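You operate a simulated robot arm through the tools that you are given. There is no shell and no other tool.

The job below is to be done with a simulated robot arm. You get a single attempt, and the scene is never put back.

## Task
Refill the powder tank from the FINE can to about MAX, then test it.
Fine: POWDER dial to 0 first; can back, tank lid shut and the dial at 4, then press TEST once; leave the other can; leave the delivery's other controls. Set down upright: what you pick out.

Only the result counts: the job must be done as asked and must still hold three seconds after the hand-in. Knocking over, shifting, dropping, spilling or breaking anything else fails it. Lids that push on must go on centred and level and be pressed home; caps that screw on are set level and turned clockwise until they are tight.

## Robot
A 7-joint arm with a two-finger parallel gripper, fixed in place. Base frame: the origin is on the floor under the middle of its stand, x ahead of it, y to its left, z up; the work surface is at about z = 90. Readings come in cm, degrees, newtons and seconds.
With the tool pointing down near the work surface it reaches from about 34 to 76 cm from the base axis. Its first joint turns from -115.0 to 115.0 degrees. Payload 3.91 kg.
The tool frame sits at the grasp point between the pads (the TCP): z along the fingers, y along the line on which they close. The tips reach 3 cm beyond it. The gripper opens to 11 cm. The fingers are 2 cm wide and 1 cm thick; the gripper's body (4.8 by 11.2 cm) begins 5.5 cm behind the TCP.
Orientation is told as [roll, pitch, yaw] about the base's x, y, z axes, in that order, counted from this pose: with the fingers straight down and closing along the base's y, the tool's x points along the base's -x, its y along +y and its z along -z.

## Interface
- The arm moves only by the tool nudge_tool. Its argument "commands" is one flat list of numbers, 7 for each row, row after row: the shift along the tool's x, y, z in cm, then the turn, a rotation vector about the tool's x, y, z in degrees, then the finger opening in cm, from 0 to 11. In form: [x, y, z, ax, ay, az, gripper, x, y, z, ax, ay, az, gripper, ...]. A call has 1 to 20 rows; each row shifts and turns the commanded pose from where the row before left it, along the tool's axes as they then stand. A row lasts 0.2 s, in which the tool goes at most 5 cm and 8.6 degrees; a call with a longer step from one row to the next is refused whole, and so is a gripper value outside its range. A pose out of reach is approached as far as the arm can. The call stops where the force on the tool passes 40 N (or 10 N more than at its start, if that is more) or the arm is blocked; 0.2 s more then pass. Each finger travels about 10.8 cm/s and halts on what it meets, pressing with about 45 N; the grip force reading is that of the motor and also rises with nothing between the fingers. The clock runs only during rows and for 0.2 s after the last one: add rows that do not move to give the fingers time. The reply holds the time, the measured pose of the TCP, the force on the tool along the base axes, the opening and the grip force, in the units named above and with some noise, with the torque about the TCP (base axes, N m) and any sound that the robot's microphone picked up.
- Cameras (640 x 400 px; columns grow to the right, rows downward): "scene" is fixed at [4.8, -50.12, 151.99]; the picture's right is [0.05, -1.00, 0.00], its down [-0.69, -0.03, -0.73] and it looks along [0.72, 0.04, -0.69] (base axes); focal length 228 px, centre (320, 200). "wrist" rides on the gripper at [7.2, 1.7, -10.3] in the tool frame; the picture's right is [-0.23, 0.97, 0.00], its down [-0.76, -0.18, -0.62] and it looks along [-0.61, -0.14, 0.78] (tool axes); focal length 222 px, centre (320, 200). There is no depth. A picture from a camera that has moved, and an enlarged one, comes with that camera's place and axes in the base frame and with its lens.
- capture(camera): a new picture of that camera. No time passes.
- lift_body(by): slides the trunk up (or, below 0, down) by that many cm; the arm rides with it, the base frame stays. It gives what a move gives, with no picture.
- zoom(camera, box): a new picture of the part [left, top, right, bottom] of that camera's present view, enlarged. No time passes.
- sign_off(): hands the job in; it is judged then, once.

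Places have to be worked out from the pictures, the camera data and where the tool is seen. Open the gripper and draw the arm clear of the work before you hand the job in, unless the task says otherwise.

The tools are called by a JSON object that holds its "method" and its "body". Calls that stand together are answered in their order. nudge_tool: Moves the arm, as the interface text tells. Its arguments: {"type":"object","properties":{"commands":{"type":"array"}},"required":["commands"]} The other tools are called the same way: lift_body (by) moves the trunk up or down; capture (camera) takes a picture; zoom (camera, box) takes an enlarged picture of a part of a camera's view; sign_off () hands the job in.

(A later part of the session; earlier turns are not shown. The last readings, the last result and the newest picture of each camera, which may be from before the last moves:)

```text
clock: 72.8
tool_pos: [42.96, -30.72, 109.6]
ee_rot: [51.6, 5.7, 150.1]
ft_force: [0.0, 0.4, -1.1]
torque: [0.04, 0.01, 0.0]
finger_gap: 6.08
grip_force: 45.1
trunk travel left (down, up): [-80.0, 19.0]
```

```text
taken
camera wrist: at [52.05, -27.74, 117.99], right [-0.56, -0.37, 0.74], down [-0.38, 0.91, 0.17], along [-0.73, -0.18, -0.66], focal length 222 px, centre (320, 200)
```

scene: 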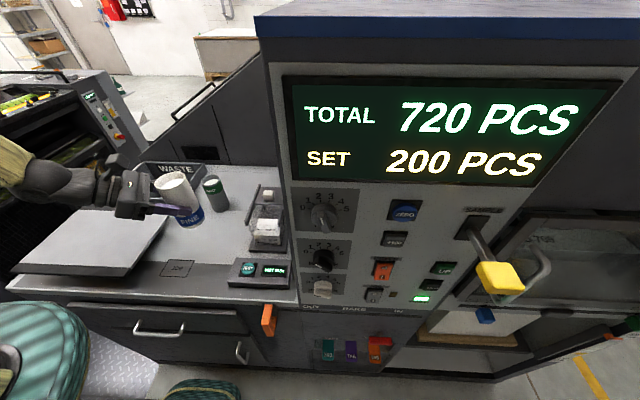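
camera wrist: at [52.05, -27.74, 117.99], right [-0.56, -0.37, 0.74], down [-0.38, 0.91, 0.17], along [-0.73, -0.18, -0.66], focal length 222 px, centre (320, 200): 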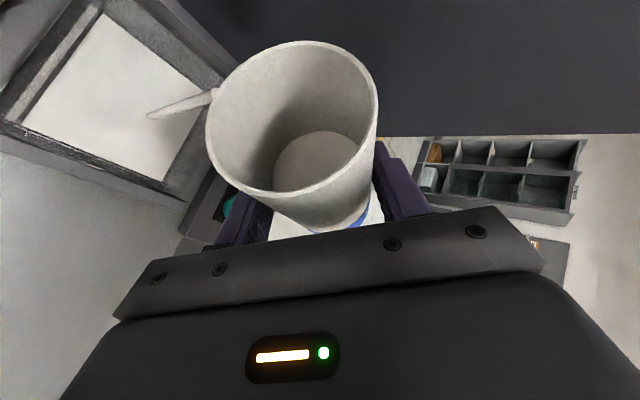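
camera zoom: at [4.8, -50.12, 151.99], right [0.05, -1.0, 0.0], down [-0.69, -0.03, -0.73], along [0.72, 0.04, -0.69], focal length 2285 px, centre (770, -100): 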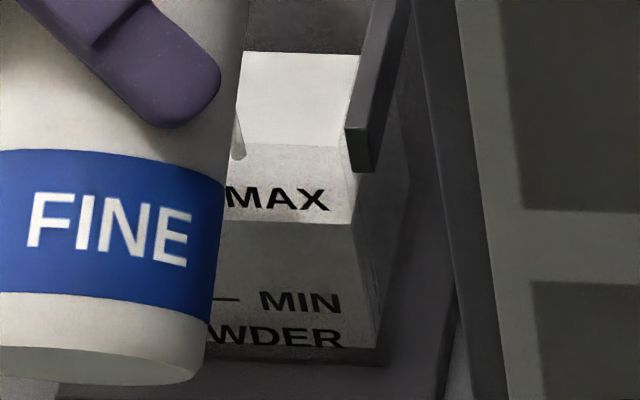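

The edge is now at row ~221 and MAX is at ~198. I tip 5° more and hold briefly.

{"method": "nudge_tool", "body": {"commands": [0, 0, 0, -2.48, -2.5, -3.54, 5.4, 0, 0, 0, 0, 0, 0, 5.4, 0, 0, 0, 0, 0, 0, 5.4]}}

{"method": "zoom", "body": {"camera": "scene", "box": [260, 210, 290, 250]}}

{"method": "capture", "body": {"camera": "wrist"}}

```text
clock: 73.6
tool_pos: [42.98, -30.64, 109.54]
ee_rot: [54.0, 1.5, 150.3]
ft_force: [-0.2, 0.2, -1.1]
torque: [-0.03, 0.01, 0.05]
finger_gap: 6.09
grip_force: 45.2
trunk travel left (down, up): [-80.0, 19.0]
```

```text
10.00 times, centred on (275, 230) of scene
camera zoom: at [4.8, -50.12, 151.99], right [0.05, -1.0, 0.0], down [-0.69, -0.03, -0.73], along [0.72, 0.04, -0.69], focal length 2285 px, centre (770, -100)
```

zoom: 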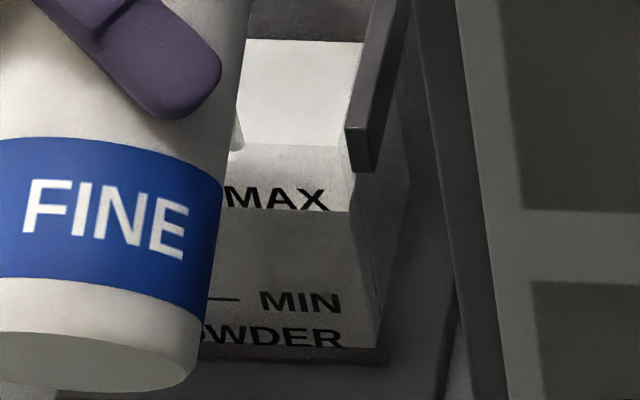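

```text
taken
camera wrist: at [52.73, -27.76, 117.18], right [-0.5, -0.37, 0.78], down [-0.36, 0.91, 0.2], along [-0.79, -0.18, -0.59], focal length 222 px, centre (320, 200)
```

wrist: 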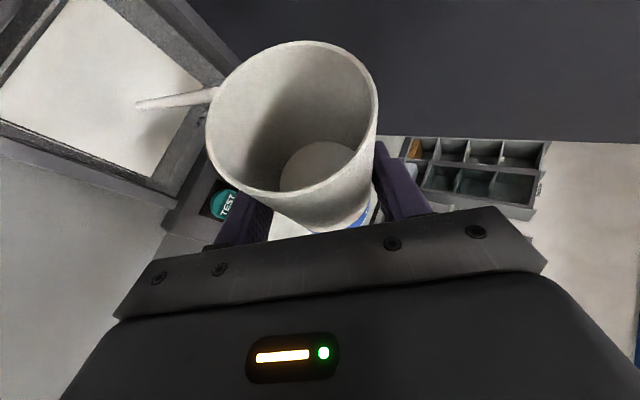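

The edge is at row ~211. I hold this tilt for ~0.6 s more.

{"method": "nudge_tool", "body": {"commands": [0, 0, 0, 0, 0, 0, 5.4, 0, 0, 0, 0, 0, 0, 5.4]}}

{"method": "zoom", "body": {"camera": "scene", "box": [260, 210, 290, 250]}}

```text
clock: 74.2
tool_pos: [42.88, -30.65, 109.7]
ee_rot: [54.1, 1.4, 150.2]
ft_force: [1.0, -1.2, -0.6]
torque: [0.04, 0.0, 0.0]
finger_gap: 6.12
grip_force: 44.6
trunk travel left (down, up): [-80.0, 19.0]
```

```text
10.00 times, centred on (275, 230) of scene
camera zoom: at [4.8, -50.12, 151.99], right [0.05, -1.0, 0.0], down [-0.69, -0.03, -0.73], along [0.72, 0.04, -0.69], focal length 2285 px, centre (770, -100)
```

zoom: 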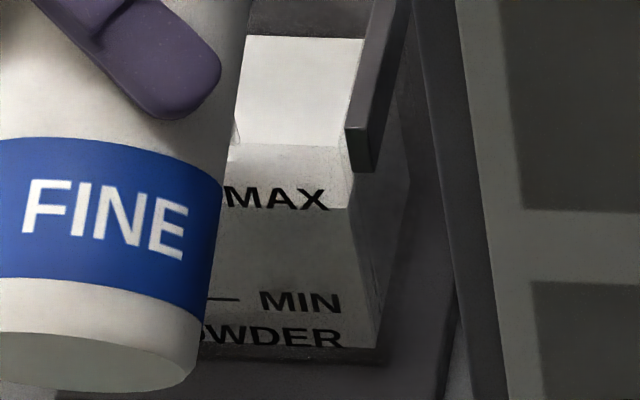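

The edge is at ~208 and the flow is nearly spent at this tilt. I add 3.5° and hold.

{"method": "nudge_tool", "body": {"commands": [0, 0, 0, -1.74, -1.75, -2.48, 5.4, 0, 0, 0, 0, 0, 0, 5.4, 0, 0, 0, 0, 0, 0, 5.4]}}

{"method": "zoom", "body": {"camera": "scene", "box": [260, 210, 290, 250]}}

{"method": "capture", "body": {"camera": "wrist"}}

```text
clock: 75.0
tool_pos: [42.97, -30.7, 109.66]
ee_rot: [55.8, -1.6, 150.2]
ft_force: [0.3, -0.3, -1.0]
torque: [0.0, 0.0, -0.02]
finger_gap: 6.08
grip_force: 45.3
trunk travel left (down, up): [-80.0, 19.0]
```

```text
10.00 times, centred on (275, 230) of scene
camera zoom: at [4.8, -50.12, 151.99], right [0.05, -1.0, 0.0], down [-0.69, -0.03, -0.73], along [0.72, 0.04, -0.69], focal length 2285 px, centre (770, -100)
```

zoom: 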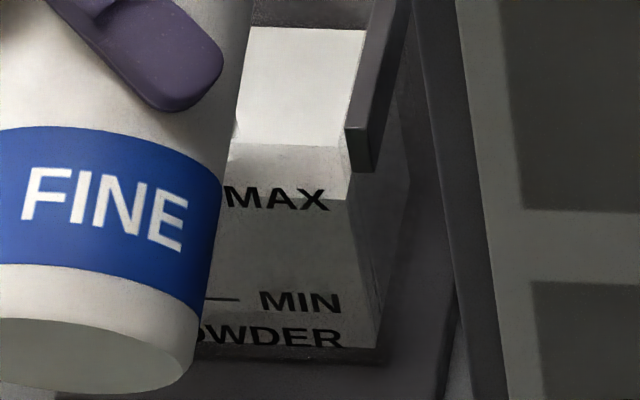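

```text
taken
camera wrist: at [53.22, -27.78, 116.58], right [-0.45, -0.37, 0.81], down [-0.35, 0.91, 0.23], along [-0.82, -0.18, -0.54], focal length 222 px, centre (320, 200)
```

wrist: 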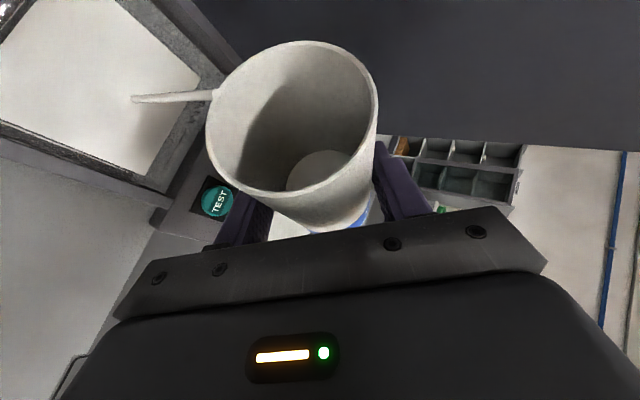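

The powder edge is now right on the MAX line (row ~199). I tip the can back promptly, raising it as it comes upright.

{"method": "nudge_tool", "body": {"commands": [0, 0, 0, 4.22, 4.25, 6.03, 5.4, 0, 0, 0, 4.22, 4.25, 6.03, 5.4, 0.34, 1.07, -0.99, 4.22, 4.25, 6.03, 5.4, 0.52, 0.95, -1.04, 4.22, 4.25, 6.03, 5.4, 0.69, 0.81, -1.06, 4.22, 4.25, 6.03, 5.4, 0.85, 0.65, -1.05, 4.22, 4.25, 6.03, 5.4, 0, 0, 0, 0, 0, 0, 5.4]}}

{"method": "zoom", "body": {"camera": "scene", "box": [230, 165, 310, 255]}}

{"method": "capture", "body": {"camera": "wrist"}}

{"method": "capture", "body": {"camera": "scene"}}

```text
clock: 76.6
tool_pos: [43.03, -30.66, 115.72]
ee_rot: [25.0, 41.0, 138.8]
ft_force: [0.0, -0.1, -1.1]
torque: [0.0, 0.0, -0.01]
finger_gap: 6.09
grip_force: 44.9
trunk travel left (down, up): [-80.0, 19.0]
```

```text
4.44 times, centred on (270, 210) of scene
camera zoom: at [4.8, -50.12, 151.99], right [0.05, -1.0, 0.0], down [-0.69, -0.03, -0.73], along [0.72, 0.04, -0.69], focal length 1016 px, centre (542, 156)
```

zoom: 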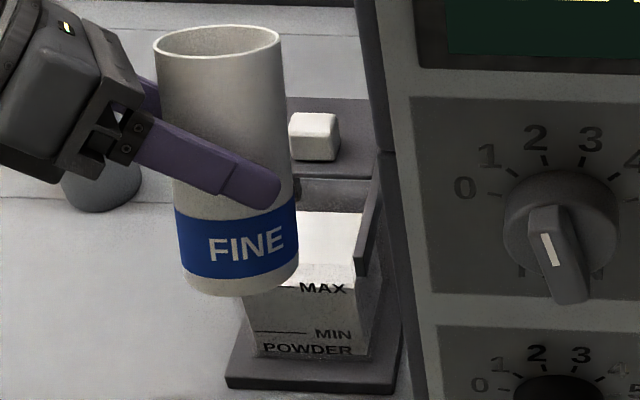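

```text
taken
camera wrist: at [43.93, -27.73, 128.0], right [-0.91, -0.37, 0.16], down [-0.4, 0.91, -0.13], along [-0.1, -0.18, -0.98], focal length 222 px, centre (320, 200)
```

wrist: 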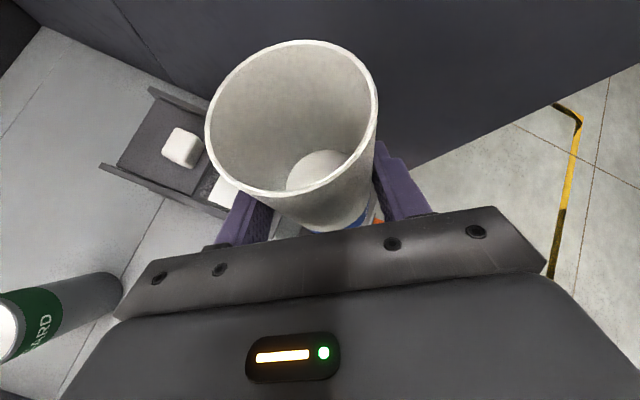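

```text
taken
```

scene: 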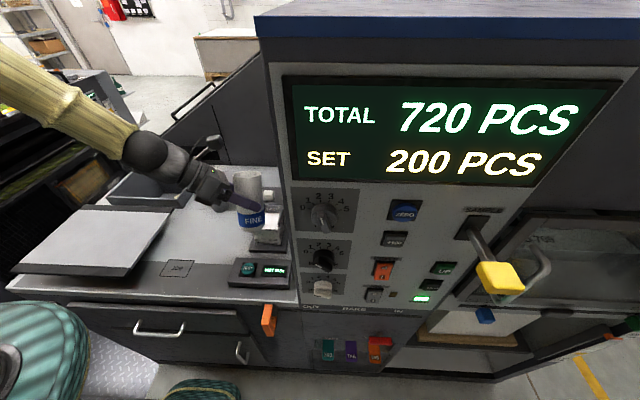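

Level checks at MAX and no spill is visible. I finish bringing the can upright (21.5° more).

{"method": "nudge_tool", "body": {"commands": [0, 0, 0, 3.56, 3.58, 5.08, 5.4, 0, 0, 0, 3.56, 3.58, 5.08, 5.4, 0, 0, 0, 3.56, 3.58, 5.08, 5.4, 0, 0, 0, 0, 0, 0, 5.4]}}

{"method": "zoom", "body": {"camera": "scene", "box": [160, 130, 320, 270]}}

```text
clock: 77.6
tool_pos: [42.9, -30.67, 115.66]
ee_rot: [0.0, 55.0, 120.0]
ft_force: [-0.7, 0.4, -2.4]
torque: [0.02, -0.02, 0.03]
finger_gap: 6.1
grip_force: 44.9
trunk travel left (down, up): [-80.0, 19.0]
```

```text
2.86 times, centred on (240, 200) of scene
camera zoom: at [4.8, -50.12, 151.99], right [0.05, -1.0, 0.0], down [-0.69, -0.03, -0.73], along [0.72, 0.04, -0.69], focal length 653 px, centre (549, 200)
```

zoom: 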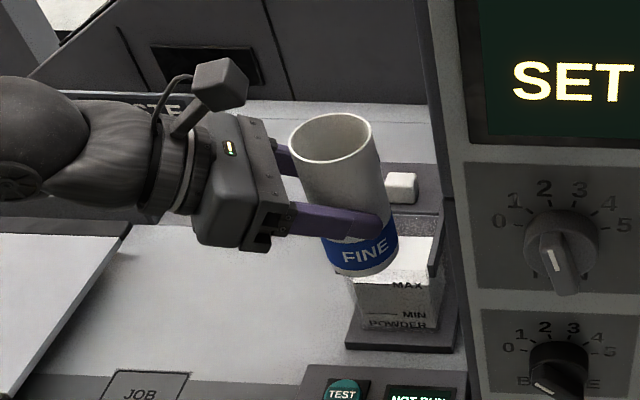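

The can is exactly upright. I yaw back to the grasp heading and carry it over its old spot.

{"method": "nudge_tool", "body": {"commands": [0, 0, 0, -6.14, 0, 4.3, 5.4, 0, 0, 0, -6.14, 0, 4.3, 5.4, 0, 0, 0, -6.14, 0, 4.3, 5.4, 0, 0, 0, -6.14, 0, 4.3, 5.4, -1.86, 0.68, -2.65, 0, 0, 0, 5.4, -1.86, 0.68, -2.65, 0, 0, 0, 5.4, -1.86, 0.68, -2.65, 0, 0, 0, 5.4, -1.86, 0.68, -2.65, 0, 0, 0, 5.4, -1.86, 0.68, -2.65, 0, 0, 0, 5.4, 0, 0, 0, 0, 0, 0, 5.4]}}

{"method": "capture", "body": {"camera": "wrist"}}

{"method": "zoom", "body": {"camera": "scene", "box": [230, 165, 310, 255]}}

```text
clock: 79.8
tool_pos: [39.44, -14.39, 115.66]
ee_rot: [0.1, 55.0, 90.1]
ft_force: [-0.1, 1.0, -1.3]
torque: [0.04, 0.0, -0.03]
finger_gap: 6.07
grip_force: 45.1
trunk travel left (down, up): [-80.0, 19.0]
```

```text
taken
camera wrist: at [37.75, -10.08, 127.5], right [-0.97, 0.13, -0.18], down [0.18, 0.95, -0.27], along [0.14, -0.29, -0.95], focal length 222 px, centre (320, 200)
```

wrist: 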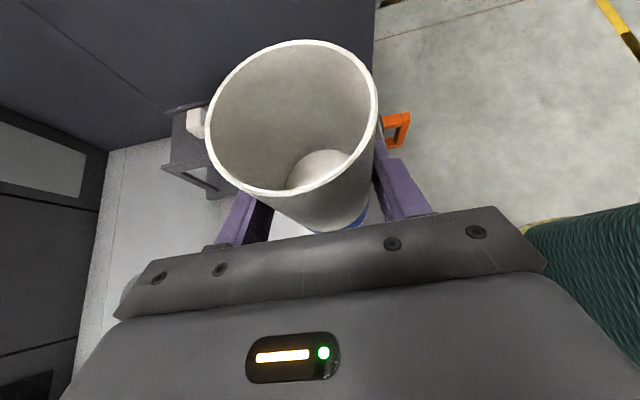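

```text
4.44 times, centred on (270, 210) of scene
camera zoom: at [4.8, -50.12, 151.99], right [0.05, -1.0, 0.0], down [-0.69, -0.03, -0.73], along [0.72, 0.04, -0.69], focal length 1016 px, centre (542, 156)
```

zoom: 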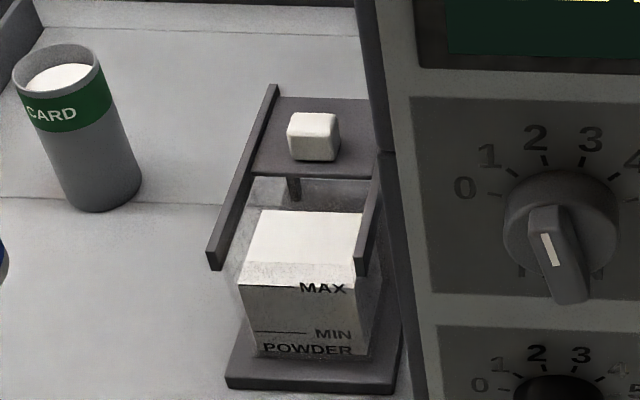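

The tank level sits on the MAX line with no spill around it. I lower the can toward its old place in steps.

{"method": "nudge_tool", "body": {"commands": [-3.09, 0, 2.16, 0, 0, 0, 5.4, -3.09, 0, 2.16, 0, 0, 0, 5.4, -3.09, 0, 2.16, 0, 0, 0, 5.4, -3.09, 0, 2.16, 0, 0, 0, 5.4, -0.98, 0, 0.69, 0, 0, 0, 5.4, -0.82, 0, 0.57, 0, 0, 0, 5.4, 0, 0, 0, 0, 0, 0, 5.4]}}

{"method": "zoom", "body": {"camera": "scene", "box": [160, 220, 240, 290]}}

```text
clock: 81.4
tool_pos: [39.53, -14.33, 98.21]
ee_rot: [0.1, 55.1, 90.2]
ft_force: [0.1, -0.7, -2.4]
torque: [0.03, -0.02, -0.01]
finger_gap: 6.08
grip_force: 45.4
trunk travel left (down, up): [-80.0, 19.0]
```

```text
5.71 times, centred on (200, 255) of scene
camera zoom: at [4.8, -50.12, 151.99], right [0.05, -1.0, 0.0], down [-0.69, -0.03, -0.73], along [0.72, 0.04, -0.69], focal length 1306 px, centre (1006, -114)
```

zoom: 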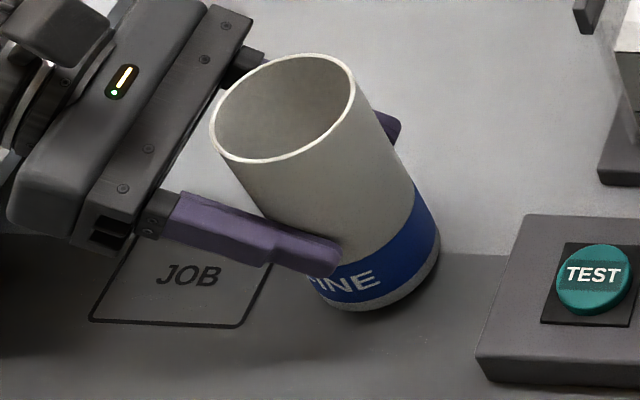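

The can is ~0.8 cm above the table over its old spot. I lower it in fine steps watching for contact.

{"method": "nudge_tool", "body": {"commands": [-0.34, 0, 0.39, 0, 0, 0, 5.4, -0.12, 0, 0.09, 0, 0, 0, 5.4, 0, 0, 0, 0, 0, 0, 5.4]}}

```text
clock: 82.2
tool_pos: [39.56, -14.49, 97.62]
ee_rot: [0.1, 55.0, 90.1]
ft_force: [0.0, -0.1, -1.0]
torque: [0.01, -0.02, 0.01]
finger_gap: 6.09
grip_force: 45.1
trunk travel left (down, up): [-80.0, 19.0]
```

No contact yet at z=97.62. I lower another 0.2 cm.

{"method": "nudge_tool", "body": {"commands": [-0.08, 0, 0.06, 0, 0, 0, 5.4, -0.08, 0, 0.06, 0, 0, 0, 5.4, 0, 0, 0, 0, 0, 0, 5.4]}}

```text
clock: 83.0
tool_pos: [39.51, -14.48, 97.5]
ee_rot: [-0.1, 55.1, 90.0]
ft_force: [2.4, 3.6, 13.7]
torque: [0.53, -0.06, -0.01]
finger_gap: 6.08
grip_force: 44.9
trunk travel left (down, up): [-80.0, 19.0]
```

The can's base touches the table (13.7 N up). I ease off a hair and open the fingers slowly.

{"method": "nudge_tool", "body": {"commands": [0.06, 0, -0.04, 0, 0, 0, 5.4, 0, 0, 0, 0, 0, 0, 5.4, 0, 0, 0, 0, 0, 0, 6.3, 0, 0, 0, 0, 0, 0, 6.8, 0, 0, 0, 0, 0, 0, 7.6, 0, 0, 0, 0, 0, 0, 9, 0, 0, 0, 0, 0, 0, 11, 0, 0, 0, 0, 0, 0, 11]}}

{"method": "capture", "body": {"camera": "wrist"}}

{"method": "zoom", "body": {"camera": "scene", "box": [160, 220, 240, 290]}}

```text
clock: 84.8
tool_pos: [39.61, -14.56, 97.56]
ee_rot: [0.1, 54.9, 90.1]
ft_force: [0.5, 0.2, -0.2]
torque: [-0.02, 0.01, 0.0]
finger_gap: 11.0
grip_force: 0.1
trunk travel left (down, up): [-80.0, 19.0]
```

```text
taken
camera wrist: at [37.83, -10.19, 109.34], right [-0.97, 0.13, -0.19], down [0.18, 0.95, -0.27], along [0.14, -0.29, -0.95], focal length 222 px, centre (320, 200)
```

wrist: 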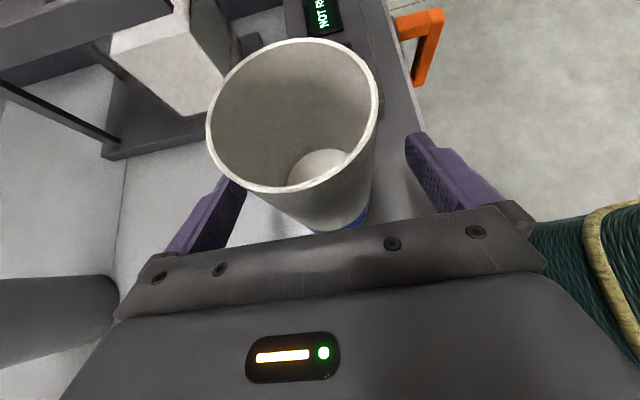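

```text
5.71 times, centred on (200, 255) of scene
camera zoom: at [4.8, -50.12, 151.99], right [0.05, -1.0, 0.0], down [-0.69, -0.03, -0.73], along [0.72, 0.04, -0.69], focal length 1306 px, centre (1006, -114)
```

zoom: 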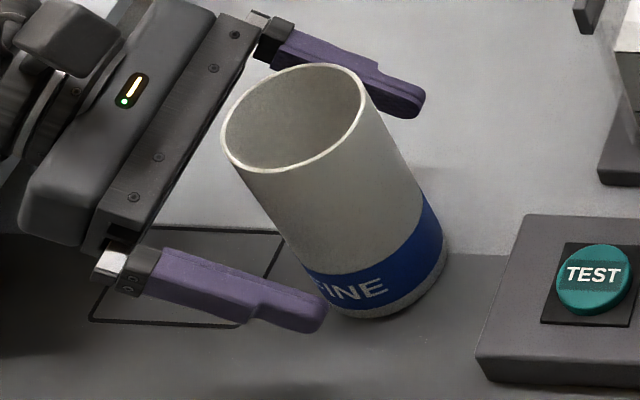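

The can stands upright at its original place within a few millimetres. I withdraw straight back along the slant.

{"method": "nudge_tool", "body": {"commands": [0, 0, -2, 0, 0, 0, 11, 0, 0, -4, 0, 0, 0, 11, 0, 0, -4, 0, 0, 0, 11, 0, 0, -4, 0, 0, 0, 11, 0, 0, -4, 0, 0, 0, 11, 3.5, 0, 0, 0, 0, 0, 11, 3.5, 0, 0, 0, 0, 0, 11, 3.5, 0, 0, 0, 0, 0, 11, 3, 0, 0, 0, 0, 0, 11, 0, 0, 0, 0, 0, 0, 11]}}

{"method": "capture", "body": {"camera": "scene"}}

{"method": "zoom", "body": {"camera": "scene", "box": [160, 160, 320, 300]}}

```text
clock: 87.0
tool_pos: [39.51, -7.78, 119.11]
ee_rot: [0.1, 55.0, 90.3]
ft_force: [-0.1, -0.1, 0.2]
torque: [0.02, -0.02, 0.0]
finger_gap: 11.01
grip_force: 0.1
trunk travel left (down, up): [-80.0, 19.0]
```

```text
taken
```

scene: 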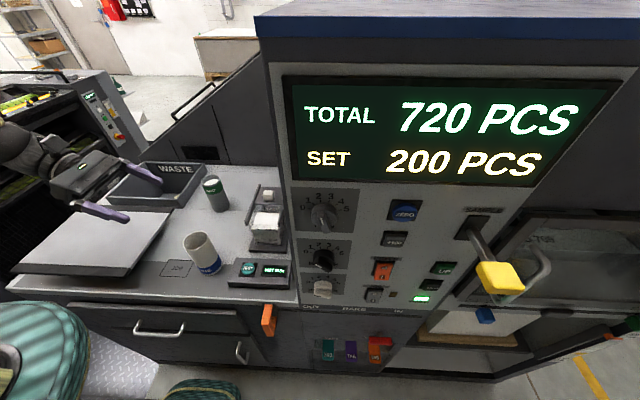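

```text
2.86 times, centred on (240, 230) of scene
camera zoom: at [4.8, -50.12, 151.99], right [0.05, -1.0, 0.0], down [-0.69, -0.03, -0.73], along [0.72, 0.04, -0.69], focal length 653 px, centre (549, 114)
```

zoom: 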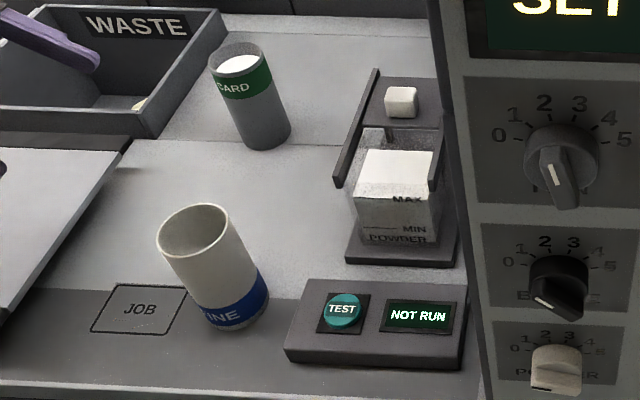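

All is as it was, with the tank filled and the FINE can back. I bring the tool to point down at the start yaw again for the lid.

{"method": "nudge_tool", "body": {"commands": [0, 0, 0, 0, -7.9, 0, 11, 0, 0, 0, 0, -7.9, 0, 11, 0, 0, 0, 0, -7.9, 0, 11, 0, 0, 0, 0, -7.9, 0, 11, 0, 0, 0, 0, -7.9, 0, 11, 0, 0, 0, 0, -7.9, 0, 11, 0, 0, 0, 0, -7.6, 0, 11, 0, 0, 0, 0, 0, 8.2, 11, 0, 0, 0, 0, 0, 8.2, 11, 0, 0, 0, 0, 0, 8.2, 11, 0, 0, 0, 0, 0, 8.2, 11, 0, 0, 0, 0, 0, 8.2, 11, 0, 0, 0, 0, 0, 8.2, 11, 0, 0, 0, 0, 0, 8.2, 11, 0, 0, 0, 0, 0, 8.2, 11, 0, 0, 0, 0, 0, 8.2, 11, 0, 0, 0, 0, 0, 8.2, 11, 0, 0, 0, 0, 0, 8, 9, 0, 0, 0, 0, 0, 0, 7]}}

```text
clock: 91.0
tool_pos: [39.68, -7.54, 118.88]
ee_rot: [0.0, 0.1, -0.1]
ft_force: [-0.7, -0.5, -0.2]
torque: [-0.03, 0.04, -0.02]
finger_gap: 6.99
grip_force: 0.1
trunk travel left (down, up): [-80.0, 19.0]
```

The tool is upright at the start yaw. I move over the lid knob at its open position (56.4, -31.55).

{"method": "nudge_tool", "body": {"commands": [-2.4, -3.43, 0, 0, 0, 0, 5.5, -2.4, -3.43, 0, 0, 0, 0, 5.5, -2.4, -3.43, 0, 0, 0, 0, 5.5, -2.4, -3.43, 0, 0, 0, 0, 5.5, -2.4, -3.43, 0, 0, 0, 0, 5.5, -2.4, -3.43, 0, 0, 0, 0, 5.5, -2.4, -3.43, 0, 0, 0, 0, 5.5, 0, 0, 3, 0, 0, 0, 5.5, 0, 0, 2.5, 0, 0, 0, 5.5, 0, 0, 0, 0, 0, 0, 5.5]}}

{"method": "capture", "body": {"camera": "wrist"}}

{"method": "zoom", "body": {"camera": "scene", "box": [230, 165, 310, 255]}}

```text
clock: 93.2
tool_pos: [56.38, -31.42, 113.35]
ee_rot: [-0.1, 0.0, -0.1]
ft_force: [-0.4, 0.9, 0.1]
torque: [0.05, -0.02, 0.0]
finger_gap: 5.47
grip_force: 0.0
trunk travel left (down, up): [-80.0, 19.0]
```

```text
taken
camera wrist: at [49.04, -29.76, 123.73], right [0.23, 0.97, 0.0], down [0.76, -0.18, 0.62], along [0.61, -0.14, -0.78], focal length 222 px, centre (320, 200)
```

wrist: 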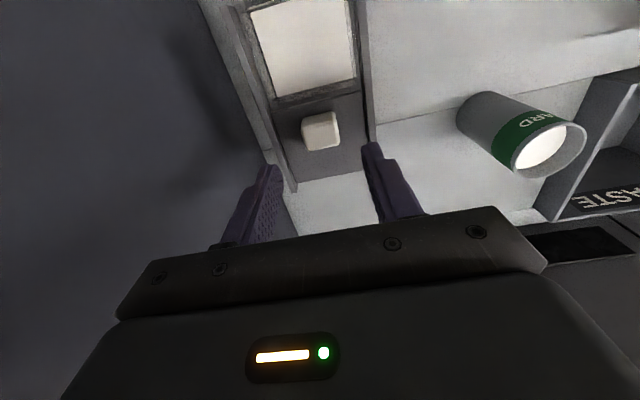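

```text
4.44 times, centred on (270, 210) of scene
camera zoom: at [4.8, -50.12, 151.99], right [0.05, -1.0, 0.0], down [-0.69, -0.03, -0.73], along [0.72, 0.04, -0.69], focal length 1016 px, centre (542, 156)
```

zoom: 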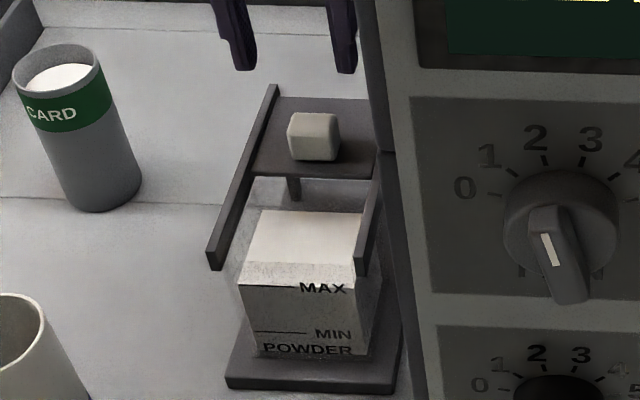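

The knob is right under the fingers. I descend to z≈107 and close on it.

{"method": "nudge_tool", "body": {"commands": [0, -0.13, 2.5, 0, 0, 0, 5.5, 0, 0, 2.5, 0, 0, 0, 5.5, 0, 0, 1.3, 0, 0, 0, 5.5, 0, 0, 0, 0, 0, 0, 5.5, 0, 0, 0, 0, 0, 0, 4.2, 0, 0, 0, 0, 0, 0, 3.4, 0, 0, 0, 0, 0, 0, 2.6, 0, 0, 0, 0, 0, 0, 2.2, 0, 0, 0, 0, 0, 0, 2.2]}}

{"method": "zoom", "body": {"camera": "scene", "box": [230, 165, 310, 255]}}

```text
clock: 95.2
tool_pos: [56.33, -31.51, 107.23]
ee_rot: [0.1, 0.1, 0.1]
ft_force: [-1.1, 10.4, -4.9]
torque: [0.58, -0.48, 0.02]
finger_gap: 3.18
grip_force: 45.1
trunk travel left (down, up): [-80.0, 19.0]
```

```text
4.44 times, centred on (270, 210) of scene
camera zoom: at [4.8, -50.12, 151.99], right [0.05, -1.0, 0.0], down [-0.69, -0.03, -0.73], along [0.72, 0.04, -0.69], focal length 1016 px, centre (542, 156)
```

zoom: 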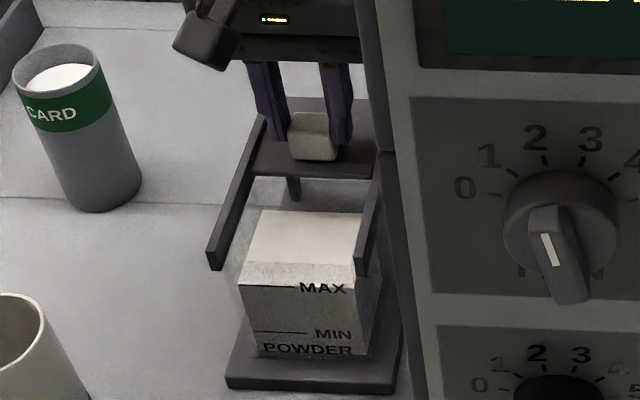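

The knob is held. I relieve the sideways load and slide the lid forward 7 cm.

{"method": "nudge_tool", "body": {"commands": [0, 0.2, 0, 0, 0, 0, 2.2, 1, 0, 0, 0, 0, 0, 2.2, 1, 0, 0, 0, 0, 0, 2.2, 1, 0, 0, 0, 0, 0, 2.2, 1, 0, 0, 0, 0, 0, 2.2, 1, 0, 0, 0, 0, 0, 2.2, 1, 0, 0, 0, 0, 0, 2.2, 1, 0, 0, 0, 0, 0, 2.2, 0, 0, 0, 0, 0, 0, 2.2]}}

{"method": "zoom", "body": {"camera": "scene", "box": [230, 165, 310, 255]}}

```text
clock: 97.2
tool_pos: [49.32, -31.53, 107.26]
ee_rot: [0.0, 0.0, -0.1]
ft_force: [-0.3, 3.7, 9.9]
torque: [0.0, -0.26, 0.06]
finger_gap: 3.17
grip_force: 45.0
trunk travel left (down, up): [-80.0, 19.0]
```

```text
4.44 times, centred on (270, 210) of scene
camera zoom: at [4.8, -50.12, 151.99], right [0.05, -1.0, 0.0], down [-0.69, -0.03, -0.73], along [0.72, 0.04, -0.69], focal length 1016 px, centre (542, 156)
```

zoom: 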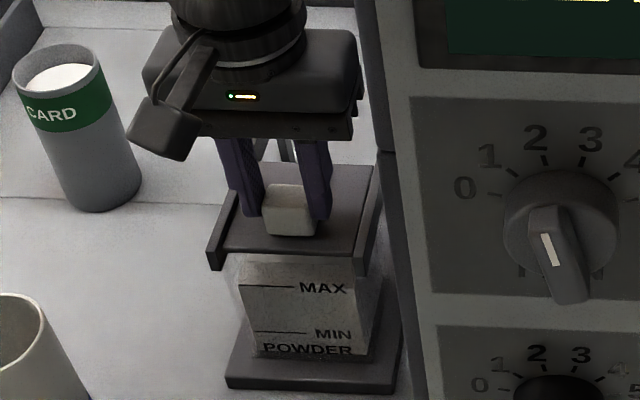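

The lid is about 0.8 cm from its first position. I slide on in small steps until it stops.

{"method": "nudge_tool", "body": {"commands": [0.4, 0, 0, 0, 0, 0, 2.2, 0.3, 0, 0, 0, 0, 0, 2.2, 0.15, 0, 0, 0, 0, 0, 2.2, 0, 0, 0, 0, 0, 0, 2.2]}}

{"method": "zoom", "body": {"camera": "scene", "box": [230, 165, 310, 255]}}

```text
clock: 98.2
tool_pos: [48.37, -31.39, 107.24]
ee_rot: [-0.1, 0.1, 0.0]
ft_force: [0.1, 1.1, 10.0]
torque: [-0.1, -0.62, -0.04]
finger_gap: 3.19
grip_force: 44.9
trunk travel left (down, up): [-80.0, 19.0]
```

```text
4.44 times, centred on (270, 210) of scene
camera zoom: at [4.8, -50.12, 151.99], right [0.05, -1.0, 0.0], down [-0.69, -0.03, -0.73], along [0.72, 0.04, -0.69], focal length 1016 px, centre (542, 156)
```

zoom: 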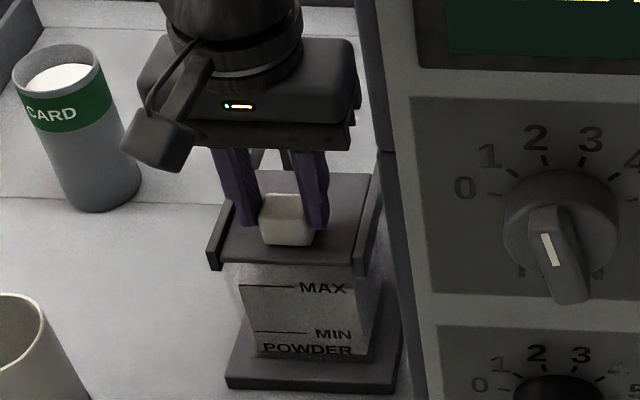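

The lid looks back at its first position. I push 0.3 cm more to be sure it is against its stop.

{"method": "nudge_tool", "body": {"commands": [0.15, 0, 0, 0, 0, 0, 2.2, 0.15, 0, 0, 0, 0, 0, 2.2, 0, 0, 0, 0, 0, 0, 2.2]}}

{"method": "zoom", "body": {"camera": "scene", "box": [230, 165, 310, 255]}}

```text
clock: 99.0
tool_pos: [48.34, -31.38, 107.2]
ee_rot: [-0.2, -0.2, 0.1]
ft_force: [9.0, 0.1, 15.3]
torque: [0.15, 0.5, -0.19]
finger_gap: 3.18
grip_force: 44.7
trunk travel left (down, up): [-80.0, 19.0]
```

```text
4.44 times, centred on (270, 210) of scene
camera zoom: at [4.8, -50.12, 151.99], right [0.05, -1.0, 0.0], down [-0.69, -0.03, -0.73], along [0.72, 0.04, -0.69], focal length 1016 px, centre (542, 156)
```

zoom: 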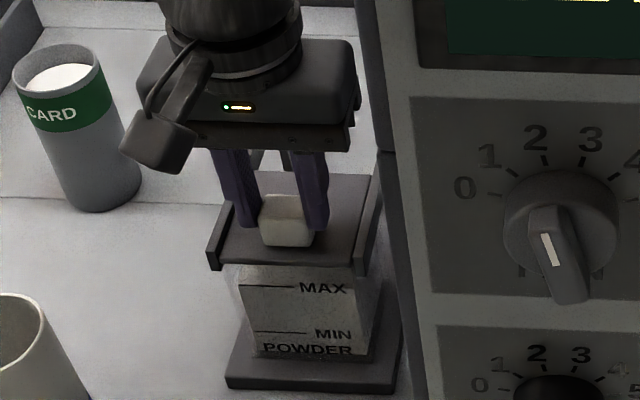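

The lid is against its stop (9 N reaction at x=48.3). I ease the preload, release and rise straight up.

{"method": "nudge_tool", "body": {"commands": [-0.15, 0, 0, 0, 0, 0, 2.2, 0, 0, 0, 0, 0, 0, 3.6, 0, 0, 0, 0, 0, 0, 4.6, 0, 0, 0, 0, 0, 0, 5.3, 0, 0, -1.5, 0, 0, 0, 5.5, 0, 0, -3, 0, 0, 0, 5.5, 0, 0, -4, 0, 0, 0, 5.5, 0, 0, -4, 0, 0, 0, 5.5, 0, 0, -3, 0, 0, 0, 5.5, 0, 0, 0, 0, 0, 0, 5]}}

{"method": "zoom", "body": {"camera": "scene", "box": [230, 165, 310, 255]}}

{"method": "capture", "body": {"camera": "wrist"}}

```text
clock: 101.2
tool_pos: [48.28, -31.6, 122.75]
ee_rot: [-0.1, 0.0, 0.0]
ft_force: [-0.1, 0.4, -0.1]
torque: [-0.01, -0.02, -0.01]
finger_gap: 4.99
grip_force: 0.0
trunk travel left (down, up): [-80.0, 19.0]
```

```text
4.44 times, centred on (270, 210) of scene
camera zoom: at [4.8, -50.12, 151.99], right [0.05, -1.0, 0.0], down [-0.69, -0.03, -0.73], along [0.72, 0.04, -0.69], focal length 1016 px, centre (542, 156)
```

zoom: 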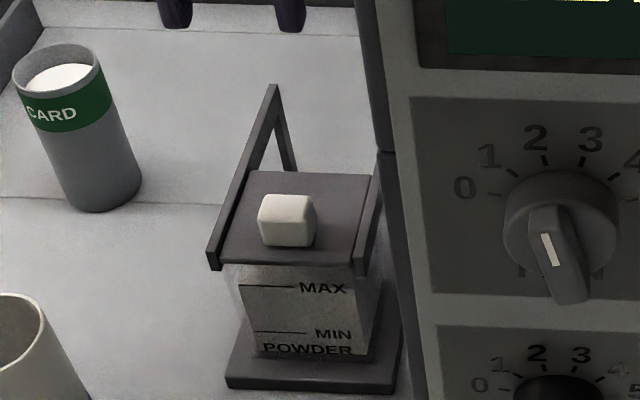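

```text
taken
camera wrist: at [41.03, -29.85, 132.98], right [0.23, 0.97, 0.0], down [0.76, -0.18, 0.62], along [0.61, -0.14, -0.78], focal length 222 px, centre (320, 200)
```

wrist: 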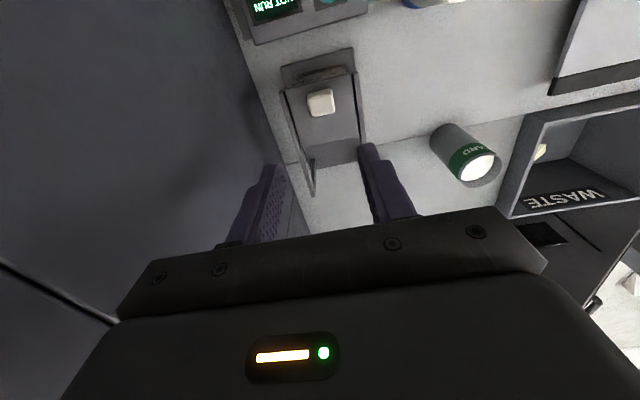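

The lid is shut just as it was at the start. Now for the dial: I retrace my path around the cabinet corner to the front of the panel and yaw toward the earlier dial heading.

{"method": "nudge_tool", "body": {"commands": [4.9, 0, 0, 0, 0, 0, 5, 4.9, 0, -1, 0, 0, 0, 5, 4.9, 0, -1, 0, 0, 0, 5, 4.9, 0, -1, 0, 0, 0, 5, 4.8, 0, 0, 0, 0, 0, 4, 3, -1.6, 0, 0, 0, 0, 4, 2, -4.2, 0, 0, 0, 0, 4, 1, -4.2, 0, 0, 0, 0, 4, 0, -4.2, 0, 0, 0, 0, 4, 0, -3.8, 0, 0, 0, 0, 4, 0, 0, 0, 0, 0, 8.1, 4, 0, 0, 0, 0, 0, 8.1, 4, 0, 0, 0, 0, 0, 8.1, 4, 0, 0, 0, 0, 0, 8.1, 4, 0, 0, 0, 0, 0, 8.1, 4, 0, 0, 0, 0, 0, 8.1, 4, 0, 0, 0, 0, 0, 8.1, 4, 0, 0, 0, 0, 0, 8.1, 4, 0, 0, 0, 0, 0, 8.1, 4]}}

```text
clock: 105.2
tool_pos: [17.77, -49.65, 125.72]
ee_rot: [-0.1, 0.1, -73.0]
ft_force: [0.0, 0.4, -0.9]
torque: [-0.02, 0.01, 0.02]
finger_gap: 4.0
grip_force: 0.1
trunk travel left (down, up): [-80.0, 19.0]
```

I finish the yaw to -105° and lower to the dial's height.

{"method": "nudge_tool", "body": {"commands": [0, 0, 0, 0, 0, 8.0, 4, 0, 0, 0, 0, 0, 8.0, 4, 0, 0, 0, 0, 0, 8.0, 4, 0, 0, 0, 0, 0, 8.0, 4, 0, 0, 4, 0, 0, 0, 4, 0, 0, 4, 0, 0, 0, 4, 0, 0, 4, 0, 0, 0, 4, 0, 0, 4, 0, 0, 0, 4, 0, 0, 4, 0, 0, 0, 4, 0, 0, 3.9, 0, 0, 0, 4, 0, 0, 0, 0, 0, 0, 4]}}

{"method": "nudge_tool", "body": {"commands": [0, 0, 0, -8.2, 2.2, 0, 3.5, 0, 0, 0, -8.2, 2.2, 0, 3.5, 0, 0, 0, -8.2, 2.2, 0, 3.5, 0, 0, 0, -8.2, 2.2, 0, 3.5, 0, 0, 0, -8.2, 2.2, 0, 3.5, 0, 0, 0, -8.2, 2.2, 0, 3.5, 0, 0, 0, -8.2, 2.2, 0, 3.5, 0, 0, 0, -8.2, 2.2, 0, 3.5, 0, 0, 0, -8.2, 2.2, 0, 3.5, 0, 0, 0, -8.2, 2.2, 0, 3.5, 0, 0, 0, -4.9, 1.3, 0, 3.5, 0, 0, 0, 0, 0, 0, 3.5]}}

{"method": "capture", "body": {"camera": "wrist"}}

```text
clock: 107.6
tool_pos: [18.09, -49.43, 101.82]
ee_rot: [0.1, 0.0, -104.9]
ft_force: [-0.2, -0.6, -0.7]
torque: [0.01, 0.0, 0.03]
finger_gap: 4.04
grip_force: 0.0
trunk travel left (down, up): [-80.0, 19.0]
```

```text
clock: 110.2
tool_pos: [17.99, -49.78, 101.81]
ee_rot: [90.0, 14.9, -89.9]
ft_force: [-0.9, 1.2, -0.5]
torque: [0.02, 0.01, 0.0]
finger_gap: 3.46
grip_force: 0.1
trunk travel left (down, up): [-80.0, 19.0]
```

```text
taken
camera wrist: at [7.58, -43.01, 105.25], right [0.0, -0.47, 0.88], down [-0.62, -0.69, -0.37], along [0.78, -0.55, -0.29], focal length 222 px, centre (320, 200)
```

wrist: 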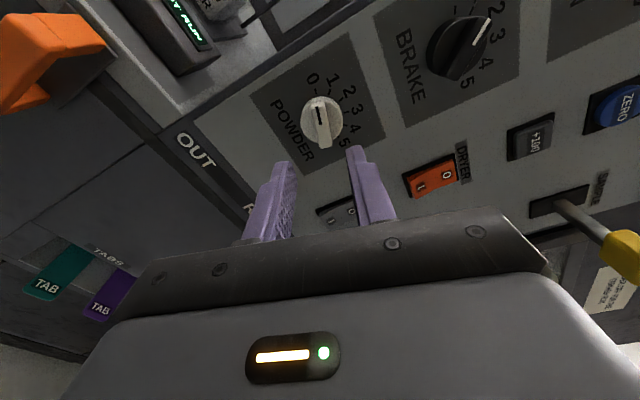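

The fingers face the dial, which still shows 0. From the earlier grip readings I put the axis at y≈-49.3, z≈102.2; I adjust to that and rehearse the 120° clockwise turn in the air first.

{"method": "nudge_tool", "body": {"commands": [0.45, 0.28, 0, 0, 0, 0, 3.5, 0, 0, 0, 0, 0, 8.0, 3.5, 0, 0, 0, 0, 0, 8.0, 3.5, 0, 0, 0, 0, 0, 8.0, 3.5, 0, 0, 0, 0, 0, 8.0, 3.5, 0, 0, 0, 0, 0, 8.0, 3.5, 0, 0, 0, 0, 0, 8.0, 3.5, 0, 0, 0, 0, 0, 8.0, 3.5, 0, 0, 0, 0, 0, 8.0, 3.5, 0, 0, 0, 0, 0, 8.0, 3.5, 0, 0, 0, 0, 0, 8.0, 3.5, 0, 0, 0, 0, 0, 8.0, 3.5, 0, 0, 0, 0, 0, 8.0, 3.5, 0, 0, 0, 0, 0, 8.0, 3.5, 0, 0, 0, 0, 0, 8.0, 3.5, 0, 0, 0, 0, 0, 8.0, 3.5, 0, 0, 0, 0, 0, 0, 3.5]}}

{"method": "capture", "body": {"camera": "wrist"}}

```text
clock: 113.8
tool_pos: [17.91, -49.2, 102.04]
ee_rot: [-89.9, 44.9, 90.3]
ft_force: [-0.2, 0.5, 0.1]
torque: [0.02, -0.01, 0.02]
finger_gap: 3.51
grip_force: 0.1
trunk travel left (down, up): [-80.0, 19.0]
```

```text
taken
camera wrist: at [7.56, -55.5, 106.06], right [0.0, -0.53, -0.85], down [-0.62, 0.66, -0.41], along [0.78, 0.53, -0.33], focal length 222 px, centre (320, 200)
```

wrist: 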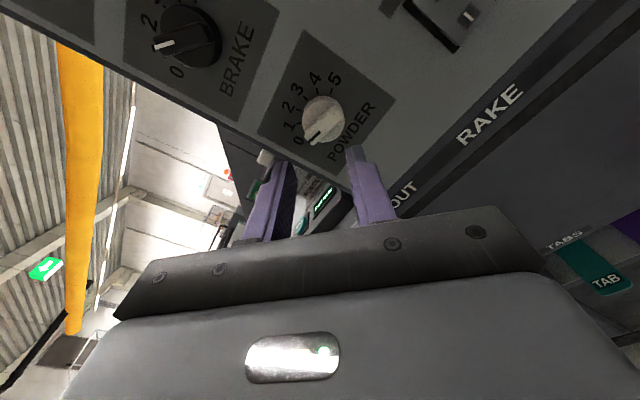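

The full 120° is reachable. I roll back to match the wing at 0.

{"method": "nudge_tool", "body": {"commands": [0, 0, 0, 0, 0, -8.0, 3.5, 0, 0, 0, 0, 0, -8.0, 3.5, 0, 0, 0, 0, 0, -8.0, 3.5, 0, 0, 0, 0, 0, -8.0, 3.5, 0, 0, 0, 0, 0, -8.0, 3.5, 0, 0, 0, 0, 0, -8.0, 3.5, 0, 0, 0, 0, 0, -8.0, 3.5, 0, 0, 0, 0, 0, -8.0, 3.5, 0, 0, 0, 0, 0, -8.0, 3.5, 0, 0, 0, 0, 0, -8.0, 3.5, 0, 0, 0, 0, 0, -8.0, 3.5, 0, 0, 0, 0, 0, -8.0, 3.5, 0, 0, 0, 0, 0, -8.0, 3.5, 0, 0, 0, 0, 0, -8.0, 3.5, 0, 0, 0, 0, 0, -8.0, 3.5, 0, 0, 0, 0, 0, 0, 3.5]}}

{"method": "zoom", "body": {"camera": "wrist", "box": [220, 60, 420, 220]}}

```text
clock: 117.2
tool_pos: [17.81, -49.25, 102.29]
ee_rot: [89.9, 14.9, -89.9]
ft_force: [0.1, -0.5, -0.6]
torque: [-0.03, 0.0, -0.01]
finger_gap: 3.47
grip_force: 0.0
trunk travel left (down, up): [-80.0, 19.0]
```

```text
2.50 times, centred on (320, 140) of wrist
camera zoom: at [7.55, -42.61, 105.71], right [0.0, -0.47, 0.88], down [-0.62, -0.69, -0.37], along [0.78, -0.55, -0.29], focal length 555 px, centre (320, 350)
```

zoom: 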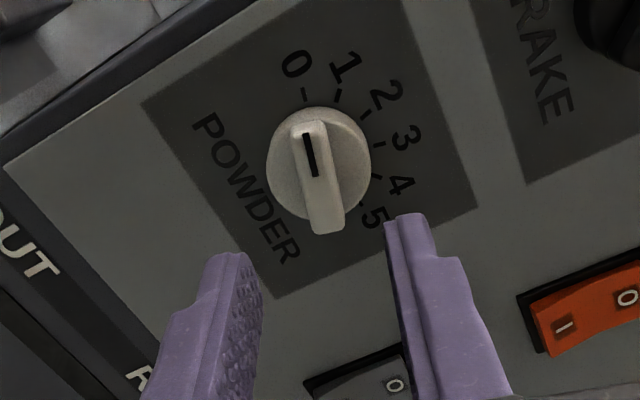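

Well aligned. I advance to the wing (tips reaching x≈27.5), then in small steps to grip depth.

{"method": "nudge_tool", "body": {"commands": [0, 0, 2.5, 0, 0, 0, 3.5, 0, 0, 2.2, 0, 0, 0, 3.5, 0, 0, 1.5, 0, 0, 0, 3.5, 0, 0, 0.5, 0, 0, 0, 3.5, 0, 0, 0.4, 0, 0, 0, 3.5, 0, 0, 0, 0, 0, 0, 3.5]}}

{"method": "zoom", "body": {"camera": "wrist", "box": [220, 60, 420, 220]}}

```text
clock: 118.6
tool_pos: [25.06, -49.1, 102.13]
ee_rot: [89.9, 15.2, -89.9]
ft_force: [-0.4, -0.2, 0.5]
torque: [-0.03, 0.03, 0.02]
finger_gap: 3.5
grip_force: 0.0
trunk travel left (down, up): [-80.0, 19.0]
```

```text
2.50 times, centred on (320, 140) of wrist
camera zoom: at [14.62, -42.53, 105.62], right [0.0, -0.47, 0.88], down [-0.62, -0.69, -0.37], along [0.78, -0.55, -0.3], focal length 555 px, centre (320, 350)
```

zoom: 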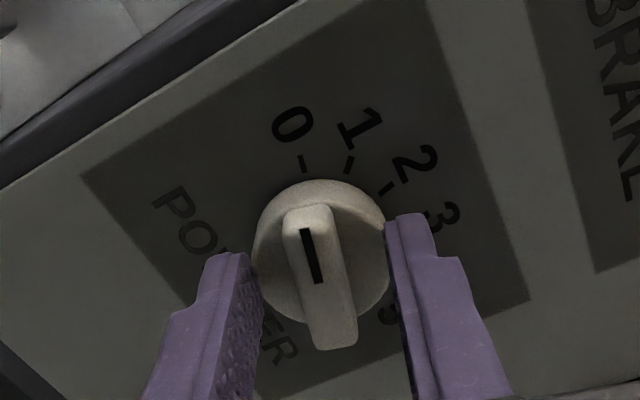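

The fingers flank the wing evenly with no contact. I close on it.

{"method": "nudge_tool", "body": {"commands": [0, 0, 0, 0, 0, 0, 2.2, 0, 0, 0, 0, 0, 0, 1.5, 0, 0, 0, 0, 0, 0, 1.0, 0, 0, 0, 0, 0, 0, 0.8, 0, 0, 0, 0, 0, 0, 0.8]}}

{"method": "zoom", "body": {"camera": "wrist", "box": [220, 60, 420, 220]}}

```text
clock: 119.8
tool_pos: [24.97, -49.04, 102.23]
ee_rot: [89.9, 15.1, -89.9]
ft_force: [0.3, 2.2, -3.2]
torque: [0.0, -0.02, -0.1]
finger_gap: 1.27
grip_force: 46.0
trunk travel left (down, up): [-80.0, 19.0]
```

```text
2.50 times, centred on (320, 140) of wrist
camera zoom: at [14.6, -42.53, 105.6], right [0.0, -0.47, 0.88], down [-0.62, -0.69, -0.37], along [0.78, -0.55, -0.3], focal length 555 px, centre (320, 350)
```

zoom: 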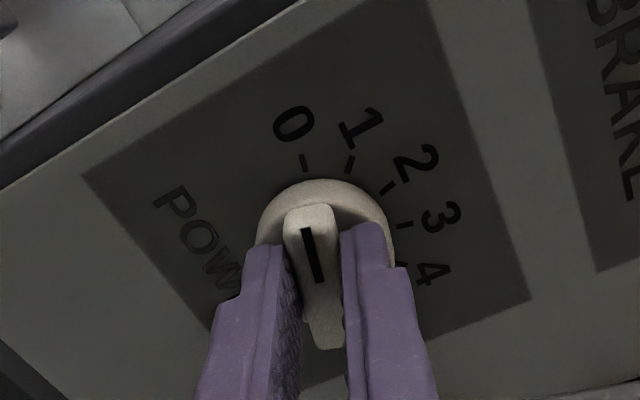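

The wing is held. I turn clockwise by 60° first.

{"method": "nudge_tool", "body": {"commands": [-0.12, 0, 0, 0, 0, 7.5, 0.8, 0, 0, 0, 0, 0, 7.5, 0.8, 0, 0, 0, 0, 0, 7.5, 0.8, 0, 0, 0, 0, 0, 7.5, 0.8, 0, 0, 0, 0, 0, 7.5, 0.8, 0, 0, 0, 0, 0, 7.5, 0.8, 0, 0, 0, 0, 0, 7.5, 0.8, 0, 0, 0, 0, 0, 7.5, 0.8, 0, 0, 0, 0, 0, 0, 0.8]}}

{"method": "zoom", "body": {"camera": "wrist", "box": [220, 60, 420, 220]}}

```text
clock: 121.8
tool_pos: [25.07, -49.4, 102.42]
ee_rot: [90.7, 75.0, -89.2]
ft_force: [-0.5, -12.4, 30.9]
torque: [-0.08, 0.13, -0.57]
finger_gap: 1.26
grip_force: 45.0
trunk travel left (down, up): [-80.0, 19.0]
```

```text
2.50 times, centred on (320, 140) of wrist
camera zoom: at [14.59, -49.11, 109.74], right [0.0, -1.0, 0.03], down [-0.62, -0.03, -0.78], along [0.78, -0.02, -0.62], focal length 555 px, centre (320, 350)
```

zoom: 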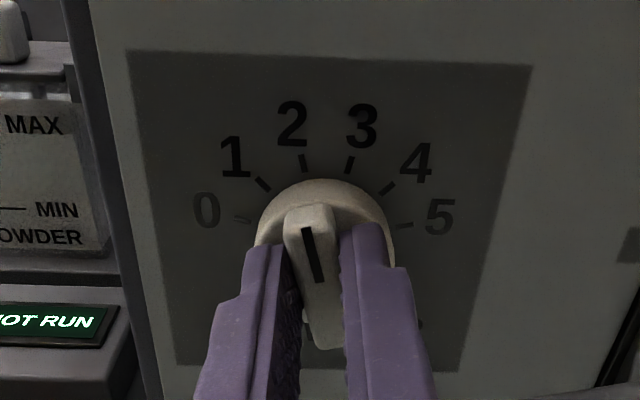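

The pointer is at 2, but the tool is loaded ~31 N because the grip is a little off the axis. I shift to relieve that before going on.

{"method": "nudge_tool", "body": {"commands": [0.26, 0.19, 0, 0, 0, 0, 0.8, 0, 0, 0, 0, 0, 0, 0.8]}}

```text
clock: 122.4
tool_pos: [25.02, -49.45, 102.41]
ee_rot: [90.1, 75.1, -89.7]
ft_force: [1.8, -9.1, 17.0]
torque: [-0.07, -1.71, -0.01]
finger_gap: 1.29
grip_force: 44.7
trunk travel left (down, up): [-80.0, 19.0]
```

Still 17 N up; I apply the rest of the correction.

{"method": "nudge_tool", "body": {"commands": [0.27, 0.22, 0, 0, 0, 0, 0.8, 0, 0, 0, 0, 0, 0, 0.8]}}

```text
clock: 123.0
tool_pos: [25.16, -49.41, 102.41]
ee_rot: [88.3, 75.3, -91.2]
ft_force: [0.3, 7.3, -9.8]
torque: [0.04, -1.15, 0.27]
finger_gap: 1.32
grip_force: 44.4
trunk travel left (down, up): [-80.0, 19.0]
```

The load has reversed slightly. I correct by ~0.17 cm and continue the turn with a small arc shift that matches the off-axis grip, 30° at first.

{"method": "nudge_tool", "body": {"commands": [-0.14, -0.17, 0, 0, 0, 0, 0.8, 0, 0.05, 0, 0, 0, 7.5, 0.8, 0, 0.05, 0, 0, 0, 7.5, 0.8, 0, 0.05, 0, 0, 0, 7.5, 0.8, 0, 0.05, 0, 0, 0, 7.5, 0.8, 0, 0, 0, 0, 0, 0, 0.8]}}

{"method": "zoom", "body": {"camera": "wrist", "box": [220, 60, 420, 220]}}

```text
clock: 124.4
tool_pos: [25.01, -49.57, 102.34]
ee_rot: [-89.1, 74.9, 91.0]
ft_force: [-10.2, 10.0, -23.9]
torque: [0.0, 0.62, 0.15]
finger_gap: 1.29
grip_force: 45.0
trunk travel left (down, up): [-80.0, 19.0]
```

```text
2.50 times, centred on (320, 140) of wrist
camera zoom: at [14.64, -53.12, 108.94], right [0.0, -0.88, -0.48], down [-0.63, 0.37, -0.69], along [0.78, 0.3, -0.55], focal length 555 px, centre (320, 350)
```

zoom: 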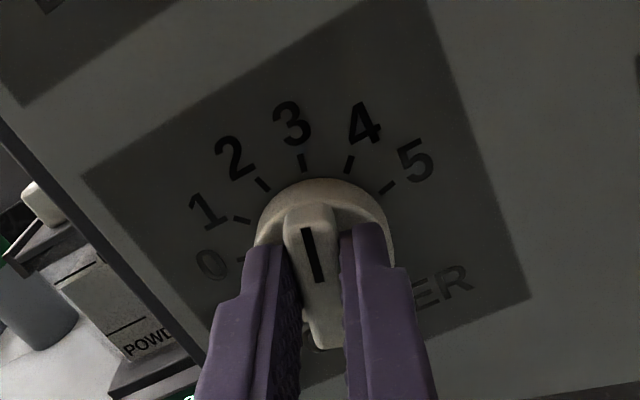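

The pointer is at 3. The remaining load (-24 N in z) lies along the wing, so I relieve it by 0.4 cm before the last 30°.

{"method": "nudge_tool", "body": {"commands": [-0.4, 0, -0.1, 0, 0, 0, 0.8, 0, 0, 0, 0, 0, 0, 0.8]}}

```text
clock: 125.0
tool_pos: [25.0, -49.61, 102.33]
ee_rot: [-90.4, 75.2, 89.7]
ft_force: [-4.3, 0.1, -0.9]
torque: [0.02, 1.4, 0.3]
finger_gap: 1.31
grip_force: 44.9
trunk travel left (down, up): [-80.0, 19.0]
```

The load is gone. I turn the last 30° to 4.

{"method": "nudge_tool", "body": {"commands": [0, 0.037, 0, 0, 0, 7.5, 0.8, 0, 0.037, 0, 0, 0, 7.5, 0.8, 0, 0.037, 0, 0, 0, 7.5, 0.8, 0, 0.037, 0, 0, 0, 7.5, 0.8, 0, 0, 0, 0, 0, 0, 0.8]}}

{"method": "zoom", "body": {"camera": "wrist", "box": [220, 60, 420, 220]}}

```text
clock: 126.2
tool_pos: [24.96, -49.86, 102.35]
ee_rot: [-90.2, 45.1, 89.8]
ft_force: [4.7, -10.9, 18.1]
torque: [0.02, -1.18, -1.13]
finger_gap: 1.31
grip_force: 45.1
trunk travel left (down, up): [-80.0, 19.0]
```

```text
2.50 times, centred on (320, 140) of wrist
camera zoom: at [14.61, -56.08, 106.14], right [0.0, -0.53, -0.85], down [-0.62, 0.66, -0.41], along [0.78, 0.53, -0.33], focal length 555 px, centre (320, 350)
```

zoom: 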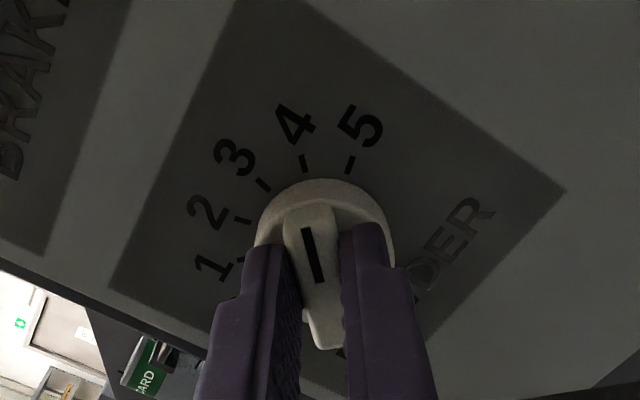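

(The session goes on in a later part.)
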